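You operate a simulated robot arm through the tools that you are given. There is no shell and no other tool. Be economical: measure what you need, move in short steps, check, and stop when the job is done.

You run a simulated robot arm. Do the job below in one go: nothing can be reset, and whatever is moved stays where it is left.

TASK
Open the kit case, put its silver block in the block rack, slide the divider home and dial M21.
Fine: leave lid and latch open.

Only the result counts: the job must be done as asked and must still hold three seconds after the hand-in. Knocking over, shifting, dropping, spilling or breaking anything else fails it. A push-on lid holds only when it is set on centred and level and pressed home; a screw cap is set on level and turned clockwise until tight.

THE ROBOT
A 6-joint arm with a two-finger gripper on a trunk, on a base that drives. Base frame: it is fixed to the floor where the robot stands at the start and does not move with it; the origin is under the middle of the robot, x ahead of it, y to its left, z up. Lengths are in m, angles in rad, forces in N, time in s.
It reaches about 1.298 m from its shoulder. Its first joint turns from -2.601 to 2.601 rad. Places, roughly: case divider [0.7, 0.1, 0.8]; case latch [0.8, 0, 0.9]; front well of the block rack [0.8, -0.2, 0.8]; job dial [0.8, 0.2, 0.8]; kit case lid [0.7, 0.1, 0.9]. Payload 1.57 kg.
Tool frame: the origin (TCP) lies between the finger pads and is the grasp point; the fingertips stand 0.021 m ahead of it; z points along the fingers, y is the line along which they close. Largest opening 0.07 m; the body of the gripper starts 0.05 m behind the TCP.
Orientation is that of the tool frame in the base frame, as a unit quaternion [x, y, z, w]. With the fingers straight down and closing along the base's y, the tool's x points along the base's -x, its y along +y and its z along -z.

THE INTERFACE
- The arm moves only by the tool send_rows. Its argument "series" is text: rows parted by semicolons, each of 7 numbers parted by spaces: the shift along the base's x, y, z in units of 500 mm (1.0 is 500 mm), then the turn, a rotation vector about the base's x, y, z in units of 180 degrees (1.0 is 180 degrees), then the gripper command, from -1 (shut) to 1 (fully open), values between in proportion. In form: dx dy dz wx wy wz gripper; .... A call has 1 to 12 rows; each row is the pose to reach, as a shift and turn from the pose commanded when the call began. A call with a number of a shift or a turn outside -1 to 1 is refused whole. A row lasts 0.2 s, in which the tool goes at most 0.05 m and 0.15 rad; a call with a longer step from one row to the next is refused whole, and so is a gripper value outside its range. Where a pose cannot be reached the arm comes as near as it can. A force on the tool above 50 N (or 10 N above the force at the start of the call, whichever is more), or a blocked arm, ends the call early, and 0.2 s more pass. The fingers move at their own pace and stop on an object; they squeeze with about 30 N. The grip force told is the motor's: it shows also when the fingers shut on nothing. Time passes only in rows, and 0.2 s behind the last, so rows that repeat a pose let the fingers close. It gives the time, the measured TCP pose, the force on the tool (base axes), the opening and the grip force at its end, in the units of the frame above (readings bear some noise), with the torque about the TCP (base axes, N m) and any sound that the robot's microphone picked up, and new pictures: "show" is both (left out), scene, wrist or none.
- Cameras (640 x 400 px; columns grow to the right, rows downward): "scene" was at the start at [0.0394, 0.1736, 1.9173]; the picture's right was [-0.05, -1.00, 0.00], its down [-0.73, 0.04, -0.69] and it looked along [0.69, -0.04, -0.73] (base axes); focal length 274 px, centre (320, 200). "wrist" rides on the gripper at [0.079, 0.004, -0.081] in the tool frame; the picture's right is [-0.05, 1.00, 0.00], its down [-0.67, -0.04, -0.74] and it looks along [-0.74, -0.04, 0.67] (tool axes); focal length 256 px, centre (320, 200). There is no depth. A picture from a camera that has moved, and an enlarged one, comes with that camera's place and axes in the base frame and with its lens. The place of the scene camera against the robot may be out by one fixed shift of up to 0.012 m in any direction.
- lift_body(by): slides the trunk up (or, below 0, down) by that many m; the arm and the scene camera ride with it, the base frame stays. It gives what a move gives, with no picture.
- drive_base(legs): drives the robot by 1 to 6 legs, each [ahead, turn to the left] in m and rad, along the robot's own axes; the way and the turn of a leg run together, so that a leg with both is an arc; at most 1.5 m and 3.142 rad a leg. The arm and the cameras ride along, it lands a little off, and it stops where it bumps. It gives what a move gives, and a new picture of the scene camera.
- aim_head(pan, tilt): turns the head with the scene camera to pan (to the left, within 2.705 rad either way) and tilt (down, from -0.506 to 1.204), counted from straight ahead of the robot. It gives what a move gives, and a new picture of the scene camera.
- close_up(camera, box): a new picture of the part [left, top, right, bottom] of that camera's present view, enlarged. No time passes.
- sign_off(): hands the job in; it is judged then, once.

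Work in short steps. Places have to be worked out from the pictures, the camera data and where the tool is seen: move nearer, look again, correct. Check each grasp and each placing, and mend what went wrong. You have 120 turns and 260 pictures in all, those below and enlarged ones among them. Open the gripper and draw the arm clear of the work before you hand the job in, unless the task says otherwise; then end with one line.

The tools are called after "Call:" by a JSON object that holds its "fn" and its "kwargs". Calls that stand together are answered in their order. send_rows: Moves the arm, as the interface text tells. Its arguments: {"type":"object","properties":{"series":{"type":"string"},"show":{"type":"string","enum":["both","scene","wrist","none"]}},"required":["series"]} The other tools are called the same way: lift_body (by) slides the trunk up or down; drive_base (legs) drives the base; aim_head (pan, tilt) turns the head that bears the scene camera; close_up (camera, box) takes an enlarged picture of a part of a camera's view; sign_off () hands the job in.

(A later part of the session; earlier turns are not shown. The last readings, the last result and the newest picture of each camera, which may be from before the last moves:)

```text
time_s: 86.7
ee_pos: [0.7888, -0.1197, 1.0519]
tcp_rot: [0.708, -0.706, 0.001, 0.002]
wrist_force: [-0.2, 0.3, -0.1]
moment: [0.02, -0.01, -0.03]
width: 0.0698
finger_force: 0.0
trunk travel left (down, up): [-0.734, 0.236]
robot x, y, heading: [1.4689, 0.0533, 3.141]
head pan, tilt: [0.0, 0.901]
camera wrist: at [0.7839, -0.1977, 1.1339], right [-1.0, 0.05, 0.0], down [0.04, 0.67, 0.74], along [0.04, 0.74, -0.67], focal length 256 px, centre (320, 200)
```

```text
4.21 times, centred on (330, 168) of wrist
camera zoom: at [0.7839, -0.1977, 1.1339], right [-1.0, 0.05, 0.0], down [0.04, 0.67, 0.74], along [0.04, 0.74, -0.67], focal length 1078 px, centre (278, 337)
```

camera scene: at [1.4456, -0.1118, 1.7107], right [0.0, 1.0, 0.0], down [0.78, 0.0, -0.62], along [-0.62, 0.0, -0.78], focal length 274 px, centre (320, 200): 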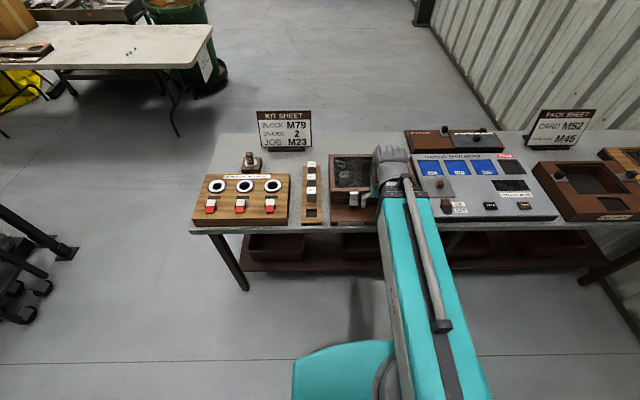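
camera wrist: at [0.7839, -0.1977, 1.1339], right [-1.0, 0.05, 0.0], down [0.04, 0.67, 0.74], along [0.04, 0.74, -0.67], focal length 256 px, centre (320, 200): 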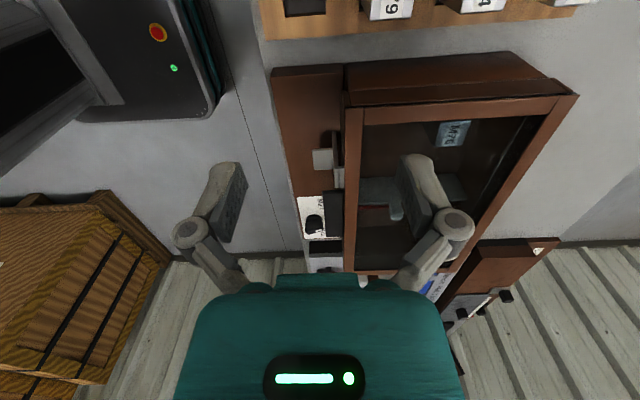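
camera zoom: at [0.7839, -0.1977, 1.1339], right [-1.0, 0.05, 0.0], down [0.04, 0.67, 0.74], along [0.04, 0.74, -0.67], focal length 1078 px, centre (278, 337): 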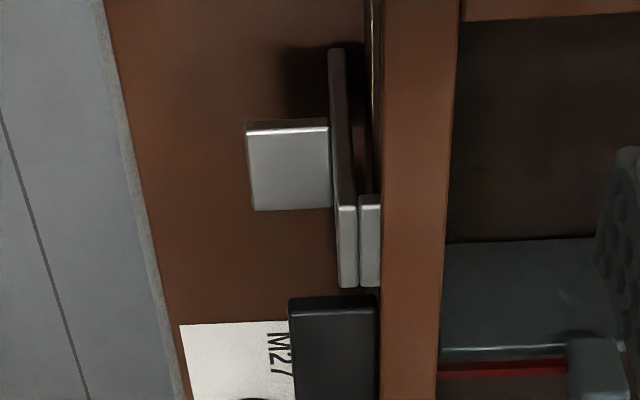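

The plate spans z≈0.835–0.912 with a tab at z≈0.873, x up to ≈0.806. I'll test by pressing the tab with closed fingertips; first hover above it.

Call:
{"fn": "send_rows", "kwargs": {"series": "0.01 0.08 0 0 0 0 -1;0.02 0.16 0 0 0 0 -1;0.026 0.24 0 0 0 0 -1;0.026 0.264 -0.06 0 0 0 -1;0.026 0.264 -0.14 0 0 0 -1;0.026 0.264 -0.22 0 0 0 -1;0.026 0.264 -0.22 0 0 0 -1"}}

Call:
{"fn": "close_up", "kwargs": {"camera": "wrist", "box": [230, 100, 410, 260]}}

Call:
{"fn": "close_up", "kwargs": {"camera": "scene", "box": [310, 150, 430, 235]}}

```text
time_s: 88.3
ee_pos: [0.81, 0.0141, 1.0513]
tcp_rot: [0.709, -0.706, 0.002, 0.003]
wrist_force: [0.4, 0.8, -0.1]
moment: [-0.02, 0.01, 0.04]
width: 0.0
finger_force: 28.1
out of reach, approached as far as the arm can: row 4, 5, 6, 7
trunk travel left (down, up): [-0.734, 0.236]
robot x, y, heading: [1.4724, 0.0516, 3.138]
head pan, tilt: [0.0, 0.901]
camera scene: at [1.4461, -0.1116, 1.7107], right [0.0, 1.0, 0.0], down [0.78, 0.0, -0.62], along [-0.62, 0.0, -0.78], focal length 274 px, centre (320, 200)
camera wrist: at [0.8065, -0.0641, 1.1343], right [-1.0, 0.05, 0.0], down [0.03, 0.67, 0.74], along [0.04, 0.74, -0.67], focal length 256 px, centre (320, 200)
```

scene: 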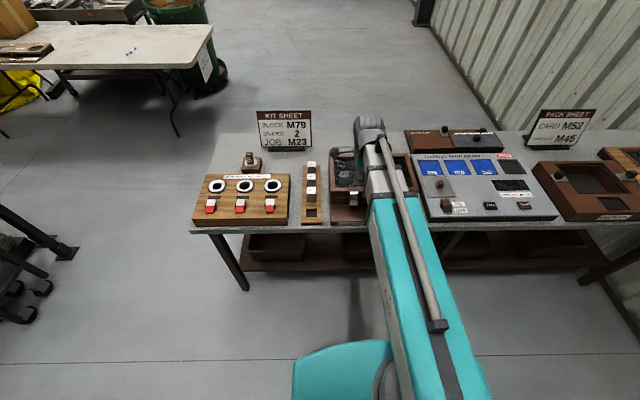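
wrist: 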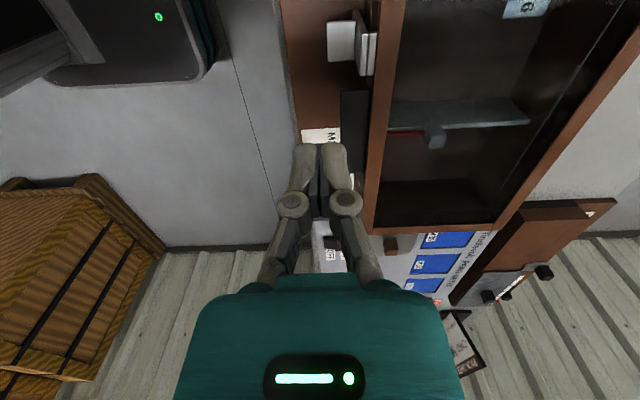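

```text
2.50 times, centred on (320, 180) of wrist
camera zoom: at [0.8065, -0.0641, 1.1343], right [-1.0, 0.05, 0.0], down [0.03, 0.67, 0.74], along [0.04, 0.74, -0.67], focal length 640 px, centre (320, 250)
```

zoom: 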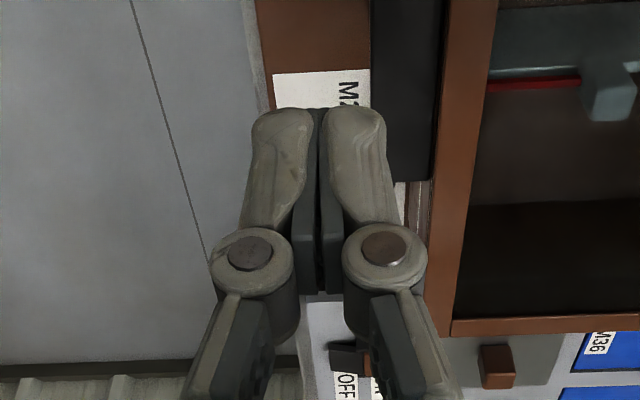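

```text
4.71 times, centred on (370, 192) of scene
camera zoom: at [1.4461, -0.1116, 1.7107], right [0.0, 1.0, 0.0], down [0.78, 0.0, -0.62], along [-0.62, 0.0, -0.78], focal length 1288 px, centre (85, 235)
```

zoom: 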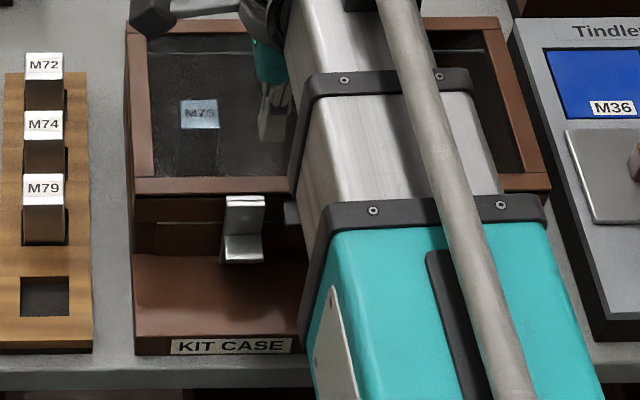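

The arm can't go lower relative to the trunk here, so I use the trunk for height: down 0.12 to hover above the tab.

Call:
{"fn": "lift_body", "kwargs": {"by": -0.12}}

Call:
{"fn": "close_up", "kwargs": {"camera": "scene", "box": [300, 130, 440, 250]}}

Call:
{"fn": "close_up", "kwargs": {"camera": "wrist", "box": [200, 0, 440, 260]}}

```text
time_s: 89.8
ee_pos: [0.8104, 0.0132, 0.9333]
tcp_rot: [0.709, -0.706, 0.003, 0.002]
wrist_force: [-0.1, 0.2, 0.4]
moment: [-0.02, 0.02, 0.01]
width: 0.0
finger_force: 29.0
trunk travel left (down, up): [-0.614, 0.356]
robot x, y, heading: [1.4721, 0.0518, 3.142]
head pan, tilt: [0.0, 0.901]
```

```text
3.33 times, centred on (370, 190) of scene
camera zoom: at [1.4456, -0.1117, 1.5907], right [0.0, 1.0, 0.0], down [0.78, 0.0, -0.62], along [-0.62, 0.0, -0.78], focal length 912 px, centre (153, 233)
```

zoom: 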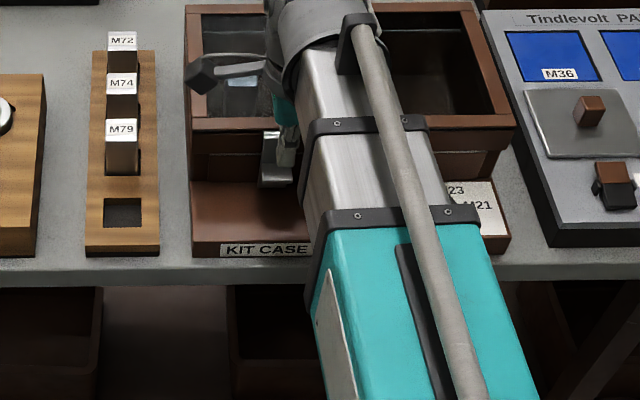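

```text
1.54 times, centred on (320, 130) of wrist
camera zoom: at [0.8059, -0.0643, 1.014], right [-1.0, 0.05, 0.0], down [0.03, 0.67, 0.74], along [0.04, 0.74, -0.67], focal length 394 px, centre (320, 308)
```

zoom: 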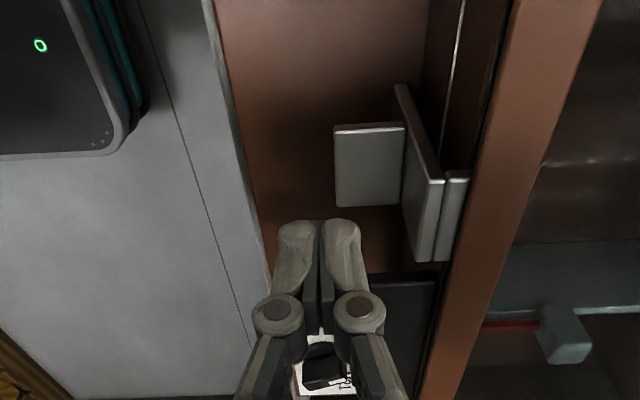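

Clear view: tab spans x 0.776–0.805, y −0.004–0.028 at z≈0.876. The arm is too folded for vertical moves, so I back the base 0.2 m to give it working room.

Call:
{"fn": "drive_base", "kwargs": {"legs": [[-0.2, 0]]}}

Call:
{"fn": "send_rows", "kwargs": {"series": "-0.06 0 0.02 0 0 0 -1;-0.15 0 0.02 0 0 0 -1;-0.24 0 0.02 0 0 0 -1;-0.33 0 0.01 0 0 0 -1;-0.4 0 0 0 0 0 -1", "show": "none"}}

```text
time_s: 91.6
ee_pos: [1.0111, 0.0127, 0.933]
tcp_rot: [0.709, -0.705, 0.001, 0.002]
wrist_force: [0.4, -0.6, -0.8]
moment: [-0.01, 0.0, -0.01]
width: 0.0
finger_force: 28.7
trunk travel left (down, up): [-0.614, 0.356]
robot x, y, heading: [1.6721, 0.0505, -3.142]
head pan, tilt: [0.0, 0.901]
camera scene: at [1.6469, -0.1118, 1.5906], right [0.0, 1.0, 0.0], down [0.78, 0.0, -0.62], along [-0.62, 0.0, -0.78], focal length 274 px, centre (320, 200)
```

scene: 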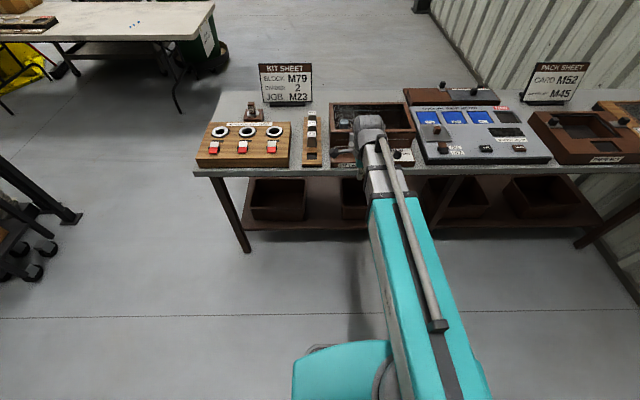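

```text
time_s: 92.8
ee_pos: [0.8108, 0.0124, 0.9334]
tcp_rot: [0.709, -0.705, 0.002, 0.001]
wrist_force: [0.2, -0.7, 0.4]
moment: [0.0, 0.0, 0.01]
width: 0.0001
finger_force: 28.3
out of reach, approached as far as the arm can: row 1, 2, 3, 4
trunk travel left (down, up): [-0.614, 0.356]
robot x, y, heading: [1.6698, 0.0486, -3.132]
head pan, tilt: [0.0, 0.901]
```

I test small vertical arm moves here.

Call:
{"fn": "send_rows", "kwargs": {"series": "-0.02 0 0 0 0 0 -1;-0.026 0 -0.02 0 0 0 -1", "show": "none"}}

```text
time_s: 93.4
ee_pos: [0.7984, 0.0123, 0.9323]
tcp_rot: [0.709, -0.705, 0.001, 0.002]
wrist_force: [-0.7, 0.1, -0.5]
moment: [0.02, 0.01, 0.0]
width: 0.0002
finger_force: 28.9
out of reach, approached as far as the arm can: row 2
trunk travel left (down, up): [-0.614, 0.356]
robot x, y, heading: [1.672, 0.0484, -3.14]
head pan, tilt: [0.0, 0.901]
```

The arm keeps its height fixed; vertical motion is the trunk's job. I lower the trunk in steps onto the tab.

Call:
{"fn": "lift_body", "kwargs": {"by": -0.032}}

Call:
{"fn": "close_up", "kwargs": {"camera": "wrist", "box": [240, 80, 420, 260]}}

```text
time_s: 94.2
ee_pos: [0.7981, 0.0132, 0.9004]
tcp_rot: [0.709, -0.705, 0.002, 0.002]
wrist_force: [-0.1, -0.1, -0.5]
moment: [0.04, 0.01, -0.02]
width: 0.0
finger_force: 28.8
trunk travel left (down, up): [-0.582, 0.388]
robot x, y, heading: [1.677, 0.0504, -3.139]
head pan, tilt: [0.0, 0.901]
```

```text
2.22 times, centred on (330, 170) of wrist
camera zoom: at [0.7948, -0.0658, 0.982], right [-1.0, 0.05, 0.0], down [0.03, 0.67, 0.74], along [0.03, 0.74, -0.67], focal length 569 px, centre (298, 267)
```

zoom: 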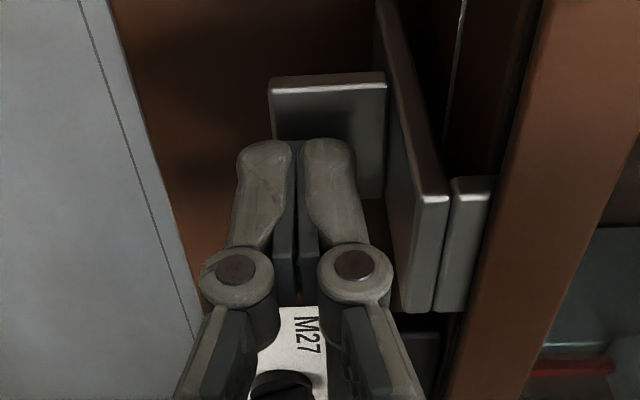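

Tips are just above the tab; I press by lowering in small steps.

Call:
{"fn": "lift_body", "kwargs": {"by": -0.006}}

Call:
{"fn": "lift_body", "kwargs": {"by": -0.004}}

Call:
{"fn": "close_up", "kwargs": {"camera": "wrist", "box": [240, 80, 420, 260]}}

```text
time_s: 94.8
ee_pos: [0.7995, 0.0123, 0.8958]
tcp_rot: [0.709, -0.705, 0.003, 0.002]
wrist_force: [1.3, -0.1, 8.2]
moment: [0.05, 0.01, -0.01]
width: 0.0001
finger_force: 28.9
trunk travel left (down, up): [-0.576, 0.394]
robot x, y, heading: [1.6747, 0.0503, -3.141]
head pan, tilt: [0.0, 0.901]
```

```text
time_s: 95.3
ee_pos: [0.8024, 0.0124, 0.8935]
tcp_rot: [0.71, -0.704, 0.001, 0.003]
wrist_force: [12.7, -0.5, 25.7]
moment: [0.03, -0.07, 0.0]
width: 0.0
finger_force: 28.3
trunk travel left (down, up): [-0.572, 0.398]
robot x, y, heading: [1.6749, 0.0521, -3.146]
head pan, tilt: [0.0, 0.901]
```

```text
2.22 times, centred on (330, 170) of wrist
camera zoom: at [0.7984, -0.0658, 0.975], right [-1.0, 0.05, 0.0], down [0.03, 0.67, 0.74], along [0.03, 0.74, -0.67], focal length 569 px, centre (298, 267)
```

zoom: 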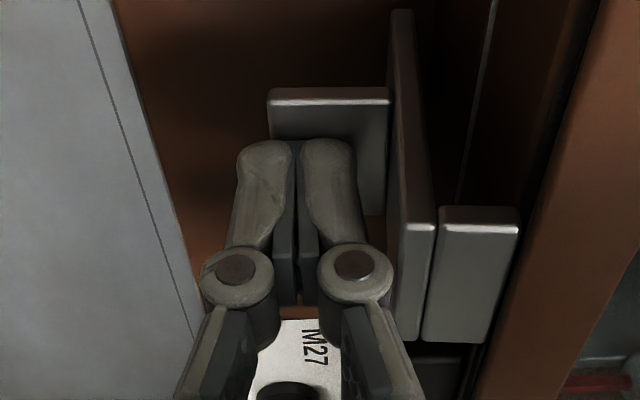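

The plate top is leaning away from the keeper: the latch hinges at the bottom and opens outward. I continue pressing.

Call:
{"fn": "lift_body", "kwargs": {"by": -0.006}}

Call:
{"fn": "close_up", "kwargs": {"camera": "wrist", "box": [240, 80, 420, 260]}}

```text
time_s: 95.7
ee_pos: [0.8038, 0.0132, 0.8924]
tcp_rot: [0.71, -0.704, 0.001, 0.003]
wrist_force: [7.5, 2.4, 48.7]
moment: [0.01, 0.94, -0.02]
width: 0.0
finger_force: 28.7
trunk travel left (down, up): [-0.569, 0.401]
robot x, y, heading: [1.6782, 0.0504, -3.138]
head pan, tilt: [0.0, 0.901]
stopped: the force on the tool passed its limit at 57 N (the readings are from after the stop); the commanded pose is now the measured one
```

```text
2.22 times, centred on (330, 170) of wrist
camera zoom: at [0.8009, -0.0658, 0.9737], right [-1.0, 0.05, 0.0], down [0.03, 0.67, 0.74], along [0.03, 0.74, -0.67], focal length 569 px, centre (298, 267)
```

zoom: 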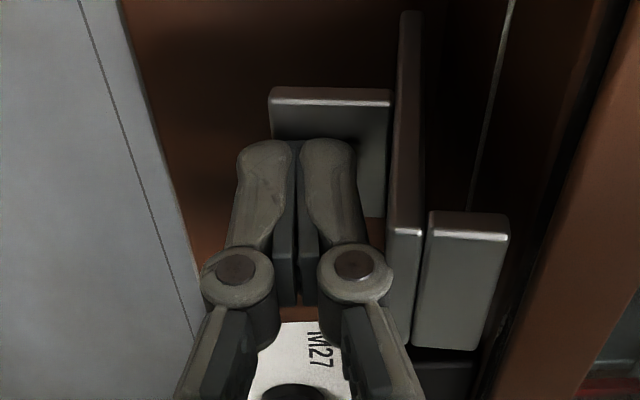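

Most of the force is the hand resisting outward travel. I now pull outward (+x) while pressed on the tab.

Call:
{"fn": "send_rows", "kwargs": {"series": "0.008 0 0 0 0 0 -1;0.016 0 0 0 0 0 -1;0.024 0 0 0 0 0 -1", "show": "none"}}

Call:
{"fn": "close_up", "kwargs": {"camera": "wrist", "box": [240, 80, 420, 260]}}

```text
time_s: 96.5
ee_pos: [0.8144, 0.0129, 0.8901]
tcp_rot: [0.709, -0.705, 0.002, 0.001]
wrist_force: [6.0, 1.6, 14.9]
moment: [0.03, 0.26, -0.02]
width: 0.0
finger_force: 28.1
trunk travel left (down, up): [-0.569, 0.401]
robot x, y, heading: [1.6753, 0.0495, -3.137]
head pan, tilt: [0.0, 0.901]
```

```text
2.22 times, centred on (330, 170) of wrist
camera zoom: at [0.8098, -0.0658, 0.97], right [-1.0, 0.05, 0.0], down [0.03, 0.67, 0.74], along [0.03, 0.74, -0.67], focal length 569 px, centre (298, 267)
```

zoom: 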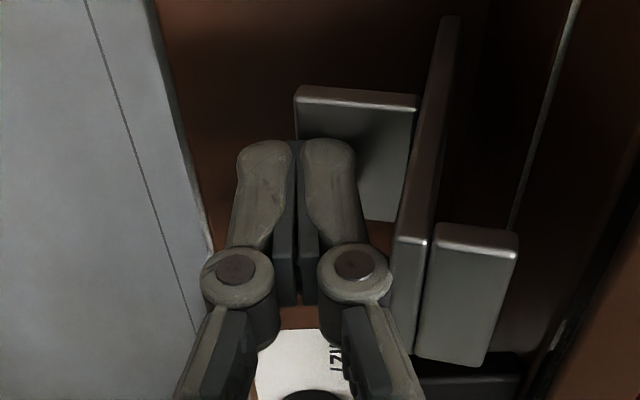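

The hook moves out together with the plate. I continue alternately down and out.

Call:
{"fn": "lift_body", "kwargs": {"by": -0.008}}

Call:
{"fn": "send_rows", "kwargs": {"series": "0.008 0 0 0 0 0 -1;0.016 0 0 0 0 0 -1;0.024 0 0 0 0 0 -1", "show": "none"}}

Call:
{"fn": "close_up", "kwargs": {"camera": "wrist", "box": [240, 80, 420, 260]}}

```text
time_s: 97.0
ee_pos: [0.8202, 0.0118, 0.8839]
tcp_rot: [0.71, -0.704, 0.004, 0.0]
wrist_force: [19.2, 1.3, 33.6]
moment: [-0.01, 0.54, 0.01]
width: 0.0
finger_force: 29.4
trunk travel left (down, up): [-0.562, 0.408]
robot x, y, heading: [1.6725, 0.0503, -3.137]
head pan, tilt: [0.0, 0.901]
stopped: the force on the tool passed its limit at 53 N (the readings are from after the stop); the commanded pose is now the measured one
```

```text
time_s: 97.8
ee_pos: [0.8259, 0.0121, 0.881]
tcp_rot: [0.709, -0.705, 0.003, 0.002]
wrist_force: [2.0, 3.1, 4.8]
moment: [-0.01, 0.09, -0.03]
width: 0.0
finger_force: 28.9
trunk travel left (down, up): [-0.562, 0.408]
robot x, y, heading: [1.6724, 0.0513, -3.143]
head pan, tilt: [0.0, 0.901]
```

```text
2.22 times, centred on (330, 170) of wrist
camera zoom: at [0.8214, -0.0662, 0.9621], right [-1.0, 0.05, 0.0], down [0.03, 0.67, 0.74], along [0.04, 0.74, -0.67], focal length 569 px, centre (298, 267)
```

zoom: 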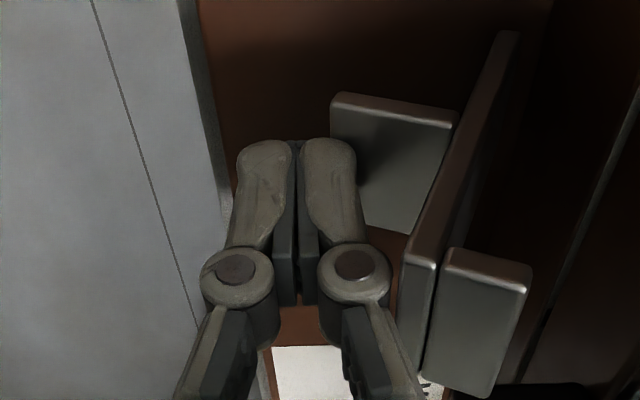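

Latch at ~30° now; one more down-and-out cycle.

Call:
{"fn": "lift_body", "kwargs": {"by": -0.008}}

Call:
{"fn": "send_rows", "kwargs": {"series": "0.008 0 0 0 0 0 -1;0.014 0 0 0 0 0 -1", "show": "none"}}

Call:
{"fn": "close_up", "kwargs": {"camera": "wrist", "box": [240, 60, 440, 260]}}

```text
time_s: 98.3
ee_pos: [0.8301, 0.0118, 0.8755]
tcp_rot: [0.71, -0.705, 0.004, 0.001]
wrist_force: [24.5, 0.0, 14.2]
moment: [0.06, -0.24, 0.07]
width: 0.0
finger_force: 28.3
trunk travel left (down, up): [-0.554, 0.416]
robot x, y, heading: [1.6736, 0.0499, -3.141]
head pan, tilt: [0.0, 0.901]
```

```text
time_s: 99.0
ee_pos: [0.832, 0.012, 0.8739]
tcp_rot: [0.709, -0.705, 0.002, 0.002]
wrist_force: [4.2, 0.0, 3.9]
moment: [0.03, 0.05, 0.02]
width: 0.0002
finger_force: 29.1
trunk travel left (down, up): [-0.554, 0.416]
robot x, y, heading: [1.6737, 0.0503, -3.139]
head pan, tilt: [0.0, 0.901]
```

```text
2.00 times, centred on (340, 160) of wrist
camera zoom: at [0.8282, -0.0665, 0.9544], right [-1.0, 0.05, 0.0], down [0.03, 0.67, 0.74], along [0.04, 0.74, -0.67], focal length 512 px, centre (280, 280)
```

zoom: 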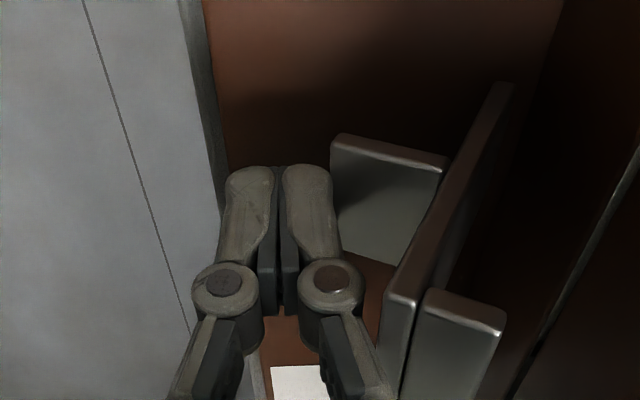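

I switch to pushing from behind: raise, move over the hook to the lid side, lower into the gap, and push outward.

Call:
{"fn": "lift_body", "kwargs": {"by": 0.075}}

Call:
{"fn": "send_rows", "kwargs": {"series": "-0.05 0 0 0 0 0 -1;-0.094 0 0 0 0 0 -1;-0.094 0 0 0 0 0 -1", "show": "none"}}

Call:
{"fn": "close_up", "kwargs": {"camera": "wrist", "box": [220, 60, 420, 260]}}

```text
time_s: 100.1
ee_pos: [0.8333, 0.0125, 0.9473]
tcp_rot: [0.71, -0.704, 0.003, 0.0]
wrist_force: [0.1, 0.2, 1.4]
moment: [0.0, 0.0, -0.04]
width: 0.0
finger_force: 28.8
trunk travel left (down, up): [-0.629, 0.341]
robot x, y, heading: [1.673, 0.0513, -3.142]
head pan, tilt: [0.0, 0.901]
```

```text
time_s: 100.9
ee_pos: [0.7871, 0.012, 0.9481]
tcp_rot: [0.709, -0.705, 0.003, 0.0]
wrist_force: [0.1, -0.9, -0.3]
moment: [0.0, 0.02, 0.0]
width: 0.0
finger_force: 28.4
trunk travel left (down, up): [-0.629, 0.341]
robot x, y, heading: [1.6738, 0.0516, -3.138]
head pan, tilt: [0.0, 0.901]
```

```text
2.00 times, centred on (320, 160) of wrist
camera zoom: at [0.7822, -0.0664, 1.029], right [-1.0, 0.05, 0.0], down [0.03, 0.67, 0.74], along [0.04, 0.74, -0.67], focal length 512 px, centre (320, 280)
```

zoom: 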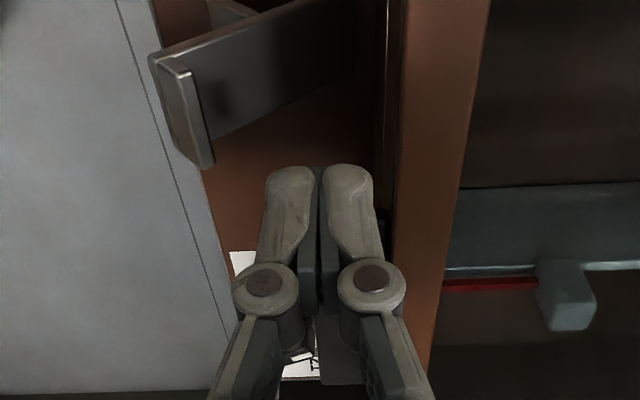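

The latch has swung wide open by itself. Next the lid: I back off and raise, then try pitching the tool horizontal (fingers toward −x, closing vertically) to grip the handle bar.

Call:
{"fn": "lift_body", "kwargs": {"by": 0.1}}

Call:
{"fn": "send_rows", "kwargs": {"series": "0.08 0.03 0 0 0.045 0 -1;0.16 0.06 0 0 0.09 0 -1;0.24 0.09 0 0 0.135 0 -1;0.3 0.12 0 0 0.18 0 -1;0.34 0.15 0 0 0.225 0 -1;0.34 0.18 0 0 0.27 0 -1;0.34 0.2 0 0 0.315 0 0;0.34 0.2 0 0 0.36 0 0;0.34 0.2 0 0 0.405 0 0;0.34 0.2 0 0 0.45 0 0;0.34 0.2 0 0 0.5 0 0"}}

```text
time_s: 102.2
ee_pos: [0.7865, 0.0109, 1.0473]
tcp_rot: [0.71, -0.704, 0.003, 0.001]
wrist_force: [0.2, -0.2, -0.2]
moment: [0.0, -0.01, 0.0]
width: 0.0
finger_force: 28.9
trunk travel left (down, up): [-0.729, 0.241]
robot x, y, heading: [1.6753, 0.0518, -3.138]
head pan, tilt: [0.0, 0.901]
```

```text
refused: row 11 steps farther than a row can; nothing moved
```

Call:
{"fn": "send_rows", "kwargs": {"series": "0.08 0.03 0 0 0.045 0 -1;0.16 0.06 0 0 0.09 0 -1;0.24 0.09 0 0 0.135 0 -1;0.3 0.12 0 0 0.18 0 -1;0.34 0.15 0 0 0.225 0 -1;0.34 0.18 0 0 0.27 0 -1;0.34 0.2 0 0 0.315 0 0;0.34 0.2 0 0 0.361 0 0;0.34 0.2 0 0 0.407 0 0;0.34 0.2 0 0 0.453 0 0;0.34 0.2 0 0 0.5 0 0"}}

```text
time_s: 104.6
ee_pos: [0.9529, 0.1098, 1.2302]
tcp_rot: [0.527, -0.483, -0.515, 0.474]
wrist_force: [-0.5, -1.0, 1.1]
moment: [-0.02, -0.1, 0.01]
width: 0.0353
finger_force: 0.1
out of reach, approached as far as the arm can: row 2, 3, 4, 5, 6, 7, 8, 9, 10, 11
trunk travel left (down, up): [-0.729, 0.241]
robot x, y, heading: [1.6733, 0.0537, -3.141]
head pan, tilt: [0.0, 0.901]
camera scene: at [1.647, -0.1119, 1.7057], right [0.0, 1.0, 0.0], down [0.78, 0.0, -0.62], along [-0.62, 0.0, -0.78], focal length 274 px, centre (320, 200)
camera wrist: at [1.0342, 0.0312, 1.2289], right [-0.02, -0.03, 1.0], down [0.74, 0.67, 0.04], along [-0.67, 0.74, 0.01], focal length 256 px, centre (320, 200)
```

scene: 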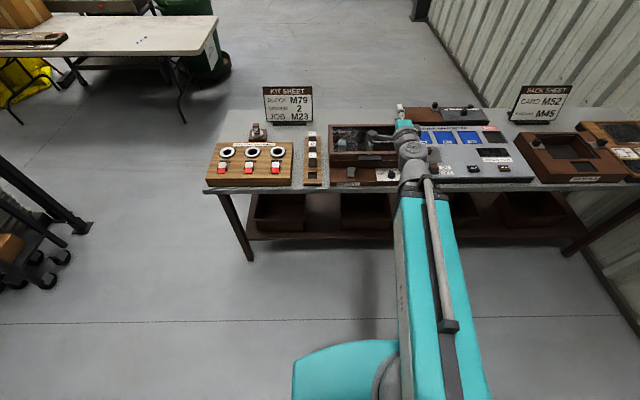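
wrist: 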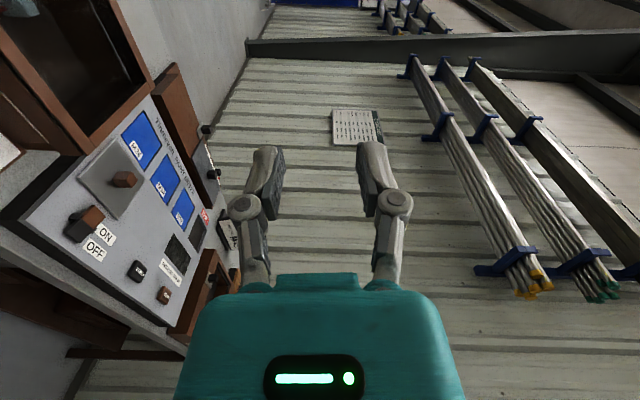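

The tool can pitch horizontal; wrist height stays fixed to the trunk. I lower the trunk so the fingers approach the handle's height, out in front of the case.

Call:
{"fn": "lift_body", "kwargs": {"by": -0.32}}

Call:
{"fn": "close_up", "kwargs": {"camera": "wrist", "box": [0, 0, 640, 400]}}

Call:
{"fn": "close_up", "kwargs": {"camera": "scene", "box": [310, 70, 450, 190]}}

```text
time_s: 107.8
ee_pos: [0.9524, 0.1082, 0.9142]
tcp_rot: [0.504, -0.498, -0.499, 0.499]
wrist_force: [0.6, -1.3, 1.2]
moment: [0.02, 0.01, 0.01]
width: 0.0351
finger_force: 0.1
trunk travel left (down, up): [-0.409, 0.561]
robot x, y, heading: [1.6756, 0.0516, -3.14]
head pan, tilt: [0.0, 0.901]
```

```text
1.00 times, centred on (320, 200) of wrist (not enlarged: the box is as wide or as high as the picture)
camera zoom: at [1.0344, 0.0311, 0.9168], right [-0.01, 0.05, 1.0], down [0.74, 0.67, -0.03], along [-0.67, 0.74, -0.04], focal length 256 px, centre (320, 200)
```

zoom: 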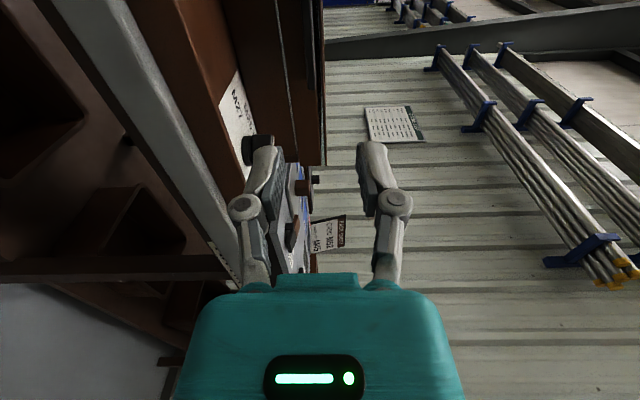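

```text
3.33 times, centred on (380, 130) of scene
camera zoom: at [1.6471, -0.1118, 1.3858], right [0.0, 1.0, 0.0], down [0.78, 0.0, -0.62], along [-0.62, 0.0, -0.78], focal length 912 px, centre (120, 433)
```

zoom: 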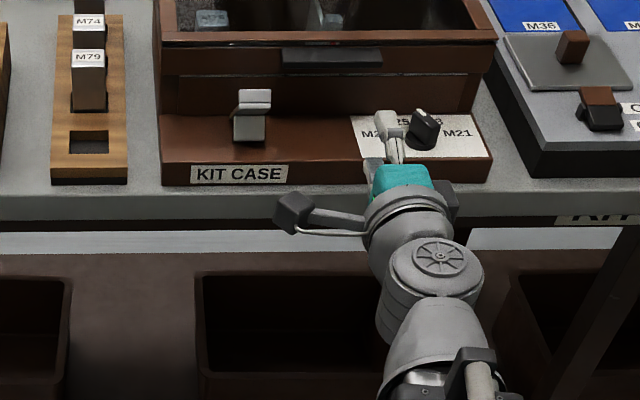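

Call:
{"fn": "close_up", "kwargs": {"camera": "wrist", "box": [200, 0, 380, 160]}}

```text
2.50 times, centred on (290, 80) of wrist
camera zoom: at [1.0344, 0.0311, 0.9168], right [-0.01, 0.05, 1.0], down [0.74, 0.67, -0.03], along [-0.67, 0.74, -0.04], focal length 640 px, centre (395, 500)
```

zoom: 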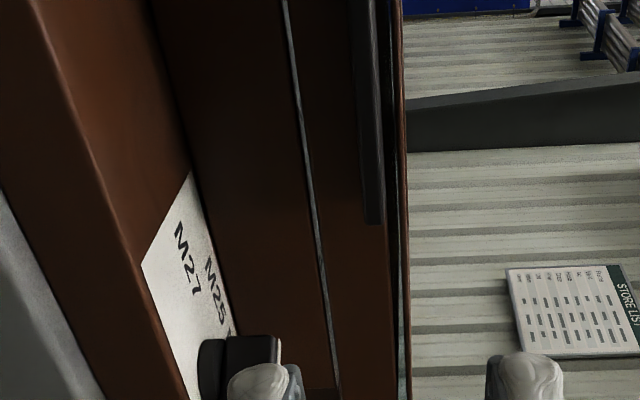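

Handle bar is at z≈0.895–0.905, x≈0.772–0.795. I'll hook it from below with closed fingers: close, drop to z≈0.88 and move in under it.

Call:
{"fn": "lift_body", "kwargs": {"by": -0.035}}

Call:
{"fn": "send_rows", "kwargs": {"series": "-0.08 -0.01 0 0 0 0 -1;-0.16 -0.02 0 0 0 0 -1;-0.22 -0.02 0 0 0 0 -1;-0.26 -0.02 0 0 0 0 -1;-0.28 -0.02 0 0 0 0 -1"}}

Call:
{"fn": "close_up", "kwargs": {"camera": "wrist", "box": [220, 60, 420, 260]}}

```text
time_s: 108.6
ee_pos: [0.953, 0.1097, 0.8777]
tcp_rot: [0.505, -0.498, -0.499, 0.498]
wrist_force: [0.2, 0.0, 0.1]
moment: [0.02, -0.02, -0.02]
width: 0.0353
finger_force: 0.0
trunk travel left (down, up): [-0.374, 0.596]
robot x, y, heading: [1.6728, 0.0517, -3.135]
head pan, tilt: [0.0, 0.901]
```

```text
time_s: 109.8
ee_pos: [0.814, 0.1001, 0.8792]
tcp_rot: [0.504, -0.497, -0.5, 0.499]
wrist_force: [0.2, 0.4, 0.5]
moment: [-0.02, 0.04, -0.03]
width: 0.0001
finger_force: 28.5
trunk travel left (down, up): [-0.374, 0.596]
robot x, y, heading: [1.6755, 0.0464, -3.135]
head pan, tilt: [0.0, 0.901]
camera scene: at [1.6471, -0.1118, 1.3508], right [0.0, 1.0, 0.0], down [0.78, 0.0, -0.62], along [-0.62, 0.0, -0.78], focal length 274 px, centre (320, 200)
camera wrist: at [0.8946, 0.021, 0.8819], right [0.0, 0.05, 1.0], down [0.74, 0.67, -0.03], along [-0.67, 0.74, -0.04], focal length 256 px, centre (320, 200)
```

scene: 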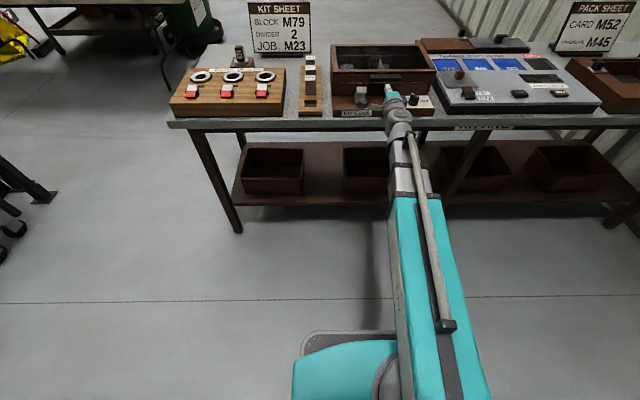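
wrist: 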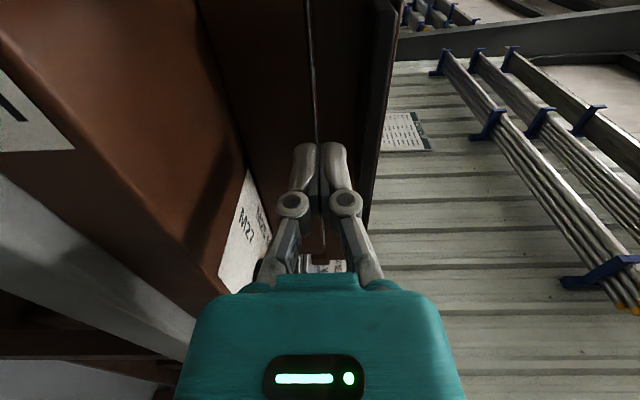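

```text
2.00 times, centred on (320, 160) of wrist
camera zoom: at [0.8946, 0.021, 0.8819], right [0.0, 0.05, 1.0], down [0.74, 0.67, -0.03], along [-0.67, 0.74, -0.04], focal length 512 px, centre (320, 280)
```

zoom: 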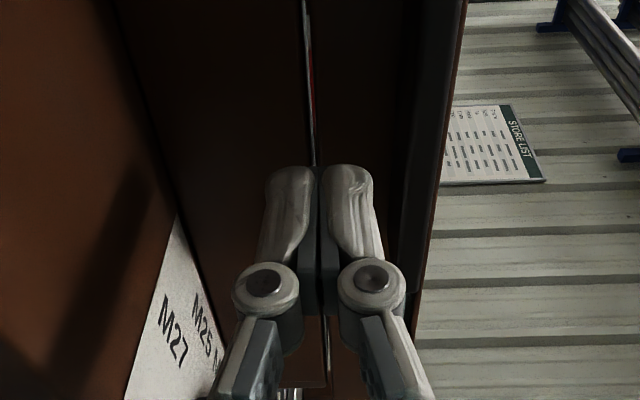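

The fingers are just below the handle. I move in 14 mm more under it and begin lifting.

Call:
{"fn": "send_rows", "kwargs": {"series": "-0.014 0 0 0 0 0 -1;-0.028 0 0 0 0 0 -1", "show": "none"}}

Call:
{"fn": "lift_body", "kwargs": {"by": 0.02}}

Call:
{"fn": "close_up", "kwargs": {"camera": "wrist", "box": [220, 60, 420, 260]}}

```text
time_s: 110.4
ee_pos: [0.7994, 0.0997, 0.8777]
tcp_rot: [0.504, -0.498, -0.499, 0.499]
wrist_force: [0.8, -0.3, -0.8]
moment: [-0.02, 0.01, 0.01]
width: 0.0
finger_force: 28.6
trunk travel left (down, up): [-0.374, 0.596]
robot x, y, heading: [1.6732, 0.0509, -3.139]
head pan, tilt: [0.0, 0.901]
```

```text
time_s: 111.0
ee_pos: [0.7995, 0.0994, 0.8983]
tcp_rot: [0.504, -0.498, -0.5, 0.499]
wrist_force: [0.6, -0.4, -0.6]
moment: [0.01, 0.0, -0.02]
width: 0.0
finger_force: 28.7
trunk travel left (down, up): [-0.394, 0.576]
robot x, y, heading: [1.6694, 0.0498, -3.142]
head pan, tilt: [0.0, 0.901]
```

```text
2.00 times, centred on (320, 160) of wrist
camera zoom: at [0.8805, 0.0208, 0.9019], right [0.0, 0.05, 1.0], down [0.74, 0.67, -0.03], along [-0.67, 0.74, -0.04], focal length 512 px, centre (320, 280)
```

zoom: 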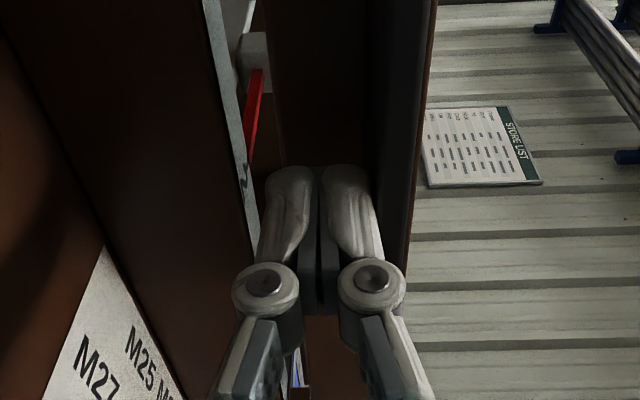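

The lid is rising (gap visible, divider and scale seen inside). I continue lifting.

Call:
{"fn": "lift_body", "kwargs": {"by": 0.03}}

Call:
{"fn": "send_rows", "kwargs": {"series": "-0.02 0 0 0 0 0 -1;-0.04 0 0 0 0 0 -1;-0.06 0 0 0 0 0 -1", "show": "none"}}

Call:
{"fn": "close_up", "kwargs": {"camera": "wrist", "box": [140, 0, 460, 260]}}

Call:
{"fn": "close_up", "kwargs": {"camera": "scene", "box": [310, 20, 450, 140]}}

```text
time_s: 111.8
ee_pos: [0.7999, 0.0994, 0.9284]
tcp_rot: [0.503, -0.497, -0.5, 0.5]
wrist_force: [-0.3, -0.1, 0.0]
moment: [0.03, 0.01, -0.04]
width: 0.0
finger_force: 28.3
trunk travel left (down, up): [-0.424, 0.546]
robot x, y, heading: [1.6709, 0.0528, -3.142]
head pan, tilt: [0.0, 0.901]
```

```text
time_s: 112.7
ee_pos: [0.7789, 0.0991, 0.9315]
tcp_rot: [0.502, -0.498, -0.5, 0.5]
wrist_force: [28.3, 1.0, 3.8]
moment: [0.01, -0.18, 0.1]
width: 0.0
finger_force: 28.6
trunk travel left (down, up): [-0.424, 0.546]
robot x, y, heading: [1.6705, 0.052, -3.139]
head pan, tilt: [0.0, 0.901]
stopped in row 3: the force on the tool passed its limit at 53 N (the readings are from after the stop); the commanded pose is now the measured one
```

```text
1.54 times, centred on (300, 130) of wrist
camera zoom: at [0.8606, 0.0205, 0.9341], right [0.0, 0.05, 1.0], down [0.74, 0.67, -0.03], along [-0.67, 0.74, -0.04], focal length 394 px, centre (351, 308)
```

zoom: 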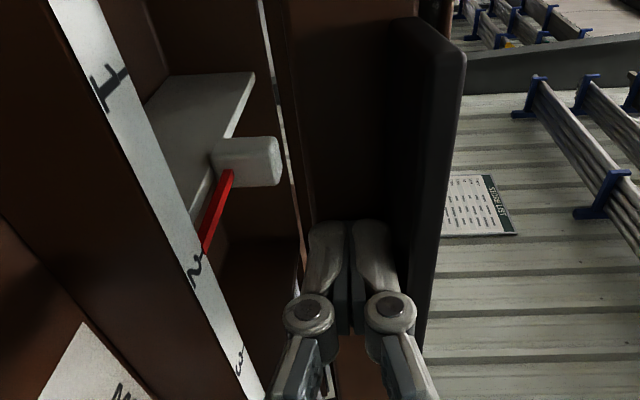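

```text
3.33 times, centred on (380, 80) of scene
camera zoom: at [1.651, -0.1118, 1.4009], right [0.0, 1.0, 0.0], down [0.78, 0.0, -0.62], along [-0.62, 0.0, -0.78], focal length 912 px, centre (120, 600)
```

zoom: 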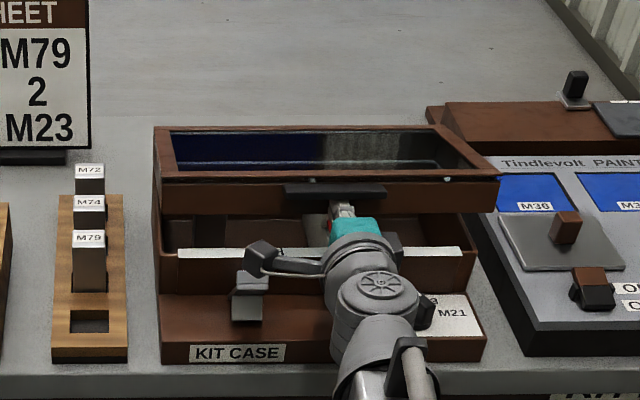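

The lid is ~13° open; I follow its arc, lifting with the trunk and easing the hand back in x.

Call:
{"fn": "lift_body", "kwargs": {"by": 0.03}}

Call:
{"fn": "send_rows", "kwargs": {"series": "-0.016 0 0 0 0 0 -1;-0.016 0 0 0 0 0 -1", "show": "none"}}

Call:
{"fn": "lift_body", "kwargs": {"by": 0.03}}

Call:
{"fn": "close_up", "kwargs": {"camera": "wrist", "box": [140, 0, 460, 260]}}

Call:
{"fn": "close_up", "kwargs": {"camera": "scene", "box": [310, 20, 450, 140]}}

```text
time_s: 113.4
ee_pos: [0.7737, 0.1, 0.9589]
tcp_rot: [0.504, -0.498, -0.499, 0.499]
wrist_force: [0.7, 0.0, 0.0]
moment: [-0.02, 0.03, 0.01]
width: 0.0
finger_force: 28.4
trunk travel left (down, up): [-0.454, 0.516]
robot x, y, heading: [1.6768, 0.0491, -3.143]
head pan, tilt: [0.0, 0.901]
```

```text
time_s: 114.0
ee_pos: [0.7702, 0.0983, 0.9606]
tcp_rot: [0.503, -0.498, -0.5, 0.499]
wrist_force: [24.6, 1.0, 6.2]
moment: [0.0, -0.07, 0.06]
width: 0.0
finger_force: 28.3
trunk travel left (down, up): [-0.454, 0.516]
robot x, y, heading: [1.6737, 0.0511, -3.139]
head pan, tilt: [0.0, 0.901]
```

```text
time_s: 114.8
ee_pos: [0.7664, 0.0979, 0.9896]
tcp_rot: [0.503, -0.498, -0.499, 0.5]
wrist_force: [0.5, -0.5, -0.2]
moment: [0.02, -0.01, 0.02]
width: 0.0003
finger_force: 29.0
trunk travel left (down, up): [-0.484, 0.486]
robot x, y, heading: [1.6758, 0.051, -3.141]
head pan, tilt: [0.0, 0.901]
```

```text
1.54 times, centred on (300, 130) of wrist
camera zoom: at [0.8475, 0.0199, 0.992], right [0.0, 0.05, 1.0], down [0.74, 0.67, -0.03], along [-0.67, 0.74, -0.04], focal length 394 px, centre (351, 308)
```

zoom: 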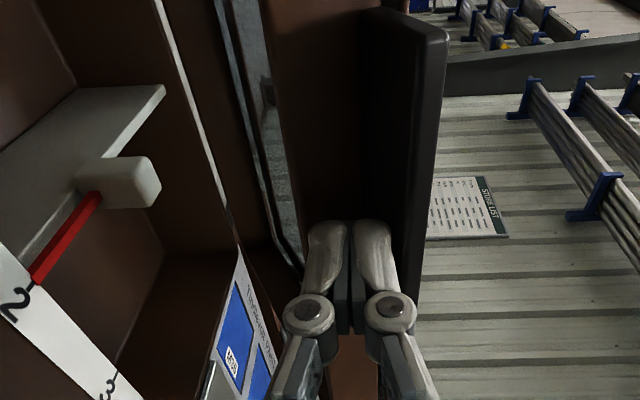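

```text
3.33 times, centred on (380, 80) of scene
camera zoom: at [1.6472, -0.1118, 1.4608], right [0.0, 1.0, 0.0], down [0.78, 0.0, -0.62], along [-0.62, 0.0, -0.78], focal length 912 px, centre (120, 600)
```

zoom: 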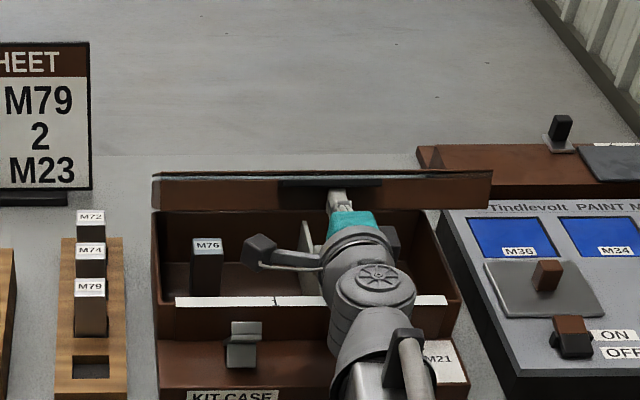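

Lid ~30°. I continue along the arc.

Call:
{"fn": "send_rows", "kwargs": {"series": "-0.02 0 0 0 0 0 -1;-0.034 0 0 0 0 0 -1", "show": "none"}}

Call:
{"fn": "lift_body", "kwargs": {"by": 0.028}}

Call:
{"fn": "send_rows", "kwargs": {"series": "-0.025 0 0 0 0 0 -1;-0.045 0 0 0 0 0 -1", "show": "none"}}

Call:
{"fn": "lift_body", "kwargs": {"by": 0.028}}

Call:
{"fn": "close_up", "kwargs": {"camera": "wrist", "box": [140, 0, 460, 260]}}

Call:
{"fn": "close_up", "kwargs": {"camera": "scene", "box": [310, 20, 450, 140]}}

```text
time_s: 115.4
ee_pos: [0.7541, 0.0982, 0.9933]
tcp_rot: [0.503, -0.498, -0.5, 0.499]
wrist_force: [28.3, -1.7, 13.8]
moment: [-0.06, 0.02, 0.08]
width: 0.0
finger_force: 29.1
trunk travel left (down, up): [-0.484, 0.486]
robot x, y, heading: [1.6748, 0.0512, -3.14]
head pan, tilt: [0.0, 0.901]
```

```text
time_s: 116.1
ee_pos: [0.7496, 0.0992, 1.016]
tcp_rot: [0.504, -0.498, -0.5, 0.499]
wrist_force: [-0.2, 0.0, 0.6]
moment: [-0.01, -0.02, 0.0]
width: 0.0
finger_force: 28.6
trunk travel left (down, up): [-0.512, 0.458]
robot x, y, heading: [1.6751, 0.0504, -3.141]
head pan, tilt: [0.0, 0.901]
```

```text
time_s: 116.7
ee_pos: [0.7343, 0.0997, 1.0223]
tcp_rot: [0.502, -0.498, -0.5, 0.5]
wrist_force: [31.9, 0.0, 24.2]
moment: [-0.03, 0.16, 0.07]
width: 0.0002
finger_force: 28.9
trunk travel left (down, up): [-0.512, 0.458]
robot x, y, heading: [1.6698, 0.0478, -3.142]
head pan, tilt: [0.0, 0.901]
```

```text
time_s: 117.4
ee_pos: [0.7241, 0.101, 1.0438]
tcp_rot: [0.504, -0.498, -0.5, 0.498]
wrist_force: [-0.1, 1.1, -0.3]
moment: [0.0, -0.01, 0.02]
width: 0.0
finger_force: 28.1
trunk travel left (down, up): [-0.54, 0.43]
robot x, y, heading: [1.6734, 0.0509, -3.139]
head pan, tilt: [0.0, 0.901]
```

```text
1.54 times, centred on (300, 130) of wrist
camera zoom: at [0.8073, 0.0211, 1.0477], right [0.0, 0.05, 1.0], down [0.74, 0.67, -0.03], along [-0.67, 0.74, -0.04], focal length 394 px, centre (351, 308)
```

zoom: 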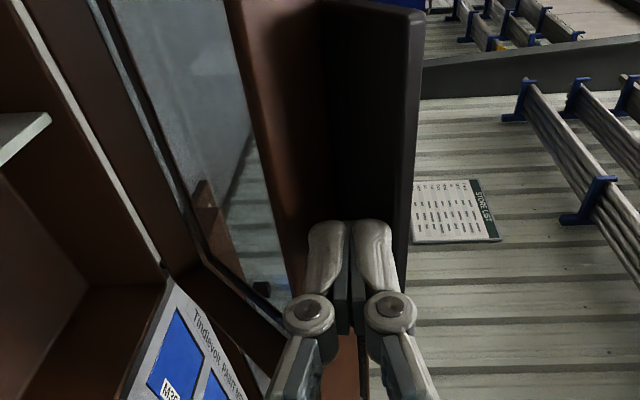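

```text
3.33 times, centred on (380, 80) of scene
camera zoom: at [1.647, -0.1118, 1.5167], right [0.0, 1.0, 0.0], down [0.78, 0.0, -0.62], along [-0.62, 0.0, -0.78], focal length 912 px, centre (120, 600)
```

zoom: 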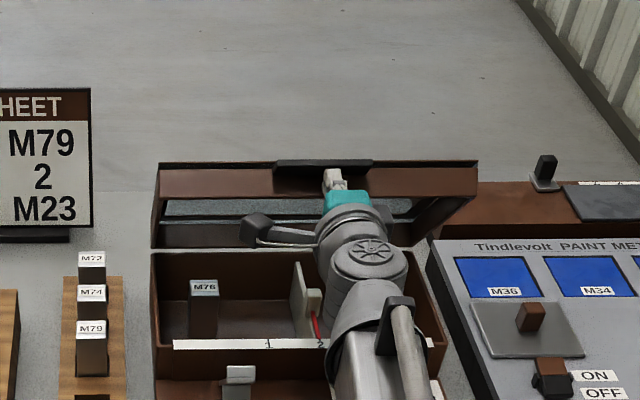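

Lid ~50°. Now more inward push than lift.

Call:
{"fn": "send_rows", "kwargs": {"series": "-0.03 0 0 0 0 0 -1;-0.06 0 0 0 0 0 -1", "show": "none"}}

Call:
{"fn": "lift_body", "kwargs": {"by": 0.025}}

Call:
{"fn": "send_rows", "kwargs": {"series": "-0.03 0 0 0 0 0 -1;-0.06 0 0 0 0 0 -1;-0.08 0 0 0 0 0 -1", "show": "none"}}

Call:
{"fn": "lift_body", "kwargs": {"by": 0.015}}

Call:
{"fn": "close_up", "kwargs": {"camera": "wrist", "box": [140, 0, 460, 260]}}

Call:
{"fn": "close_up", "kwargs": {"camera": "scene", "box": [310, 20, 450, 140]}}

```text
time_s: 118.0
ee_pos: [0.703, 0.0995, 1.0516]
tcp_rot: [0.502, -0.497, -0.501, 0.5]
wrist_force: [27.9, 1.2, 30.8]
moment: [-0.05, 0.27, 0.07]
width: 0.0
finger_force: 28.6
trunk travel left (down, up): [-0.54, 0.43]
robot x, y, heading: [1.6748, 0.0483, -3.141]
head pan, tilt: [0.0, 0.901]
```

```text
time_s: 118.7
ee_pos: [0.6947, 0.0985, 1.0695]
tcp_rot: [0.504, -0.498, -0.499, 0.499]
wrist_force: [-0.3, -0.3, 0.9]
moment: [0.04, 0.0, 0.05]
width: 0.0001
finger_force: 29.0
trunk travel left (down, up): [-0.565, 0.405]
robot x, y, heading: [1.674, 0.0513, -3.142]
head pan, tilt: [0.0, 0.901]
```

```text
time_s: 119.5
ee_pos: [0.662, 0.099, 1.0757]
tcp_rot: [0.502, -0.498, -0.5, 0.5]
wrist_force: [20.5, 0.2, 40.6]
moment: [-0.12, 0.49, 0.0]
width: 0.0
finger_force: 29.1
trunk travel left (down, up): [-0.565, 0.405]
robot x, y, heading: [1.6748, 0.0506, -3.139]
head pan, tilt: [0.0, 0.901]
```

```text
time_s: 120.2
ee_pos: [0.6546, 0.0982, 1.0835]
tcp_rot: [0.505, -0.498, -0.499, 0.498]
wrist_force: [-0.2, -0.6, 0.3]
moment: [-0.03, 0.01, -0.01]
width: 0.0002
finger_force: 28.9
trunk travel left (down, up): [-0.58, 0.39]
robot x, y, heading: [1.6731, 0.0504, -3.145]
head pan, tilt: [0.0, 0.901]
```

```text
1.54 times, centred on (300, 130) of wrist
camera zoom: at [0.7365, 0.0206, 1.0873], right [0.0, 0.05, 1.0], down [0.74, 0.67, -0.03], along [-0.67, 0.74, -0.04], focal length 394 px, centre (351, 308)
```

zoom: 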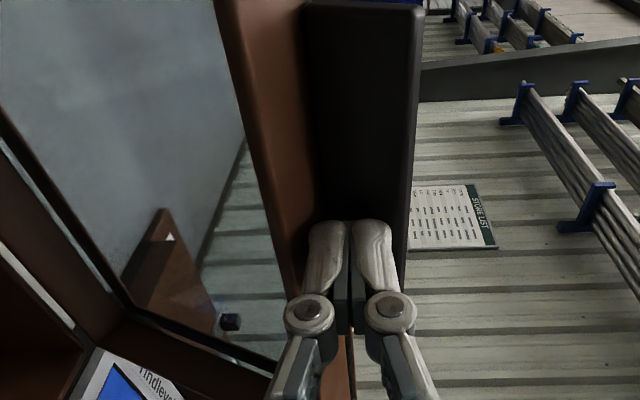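

```text
3.33 times, centred on (380, 80) of scene
camera zoom: at [1.6468, -0.1118, 1.5565], right [0.0, 1.0, 0.0], down [0.78, 0.0, -0.62], along [-0.62, 0.0, -0.78], focal length 912 px, centre (120, 600)
```

zoom: 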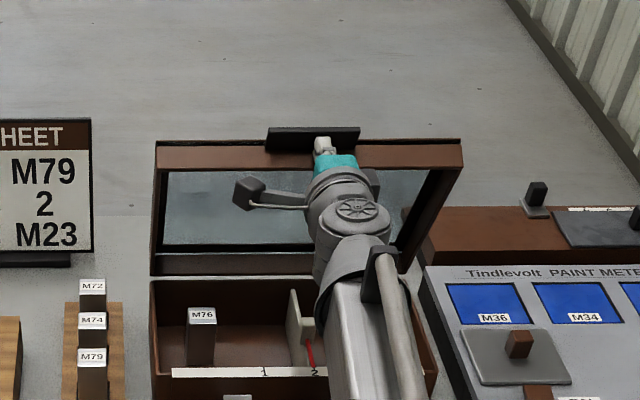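

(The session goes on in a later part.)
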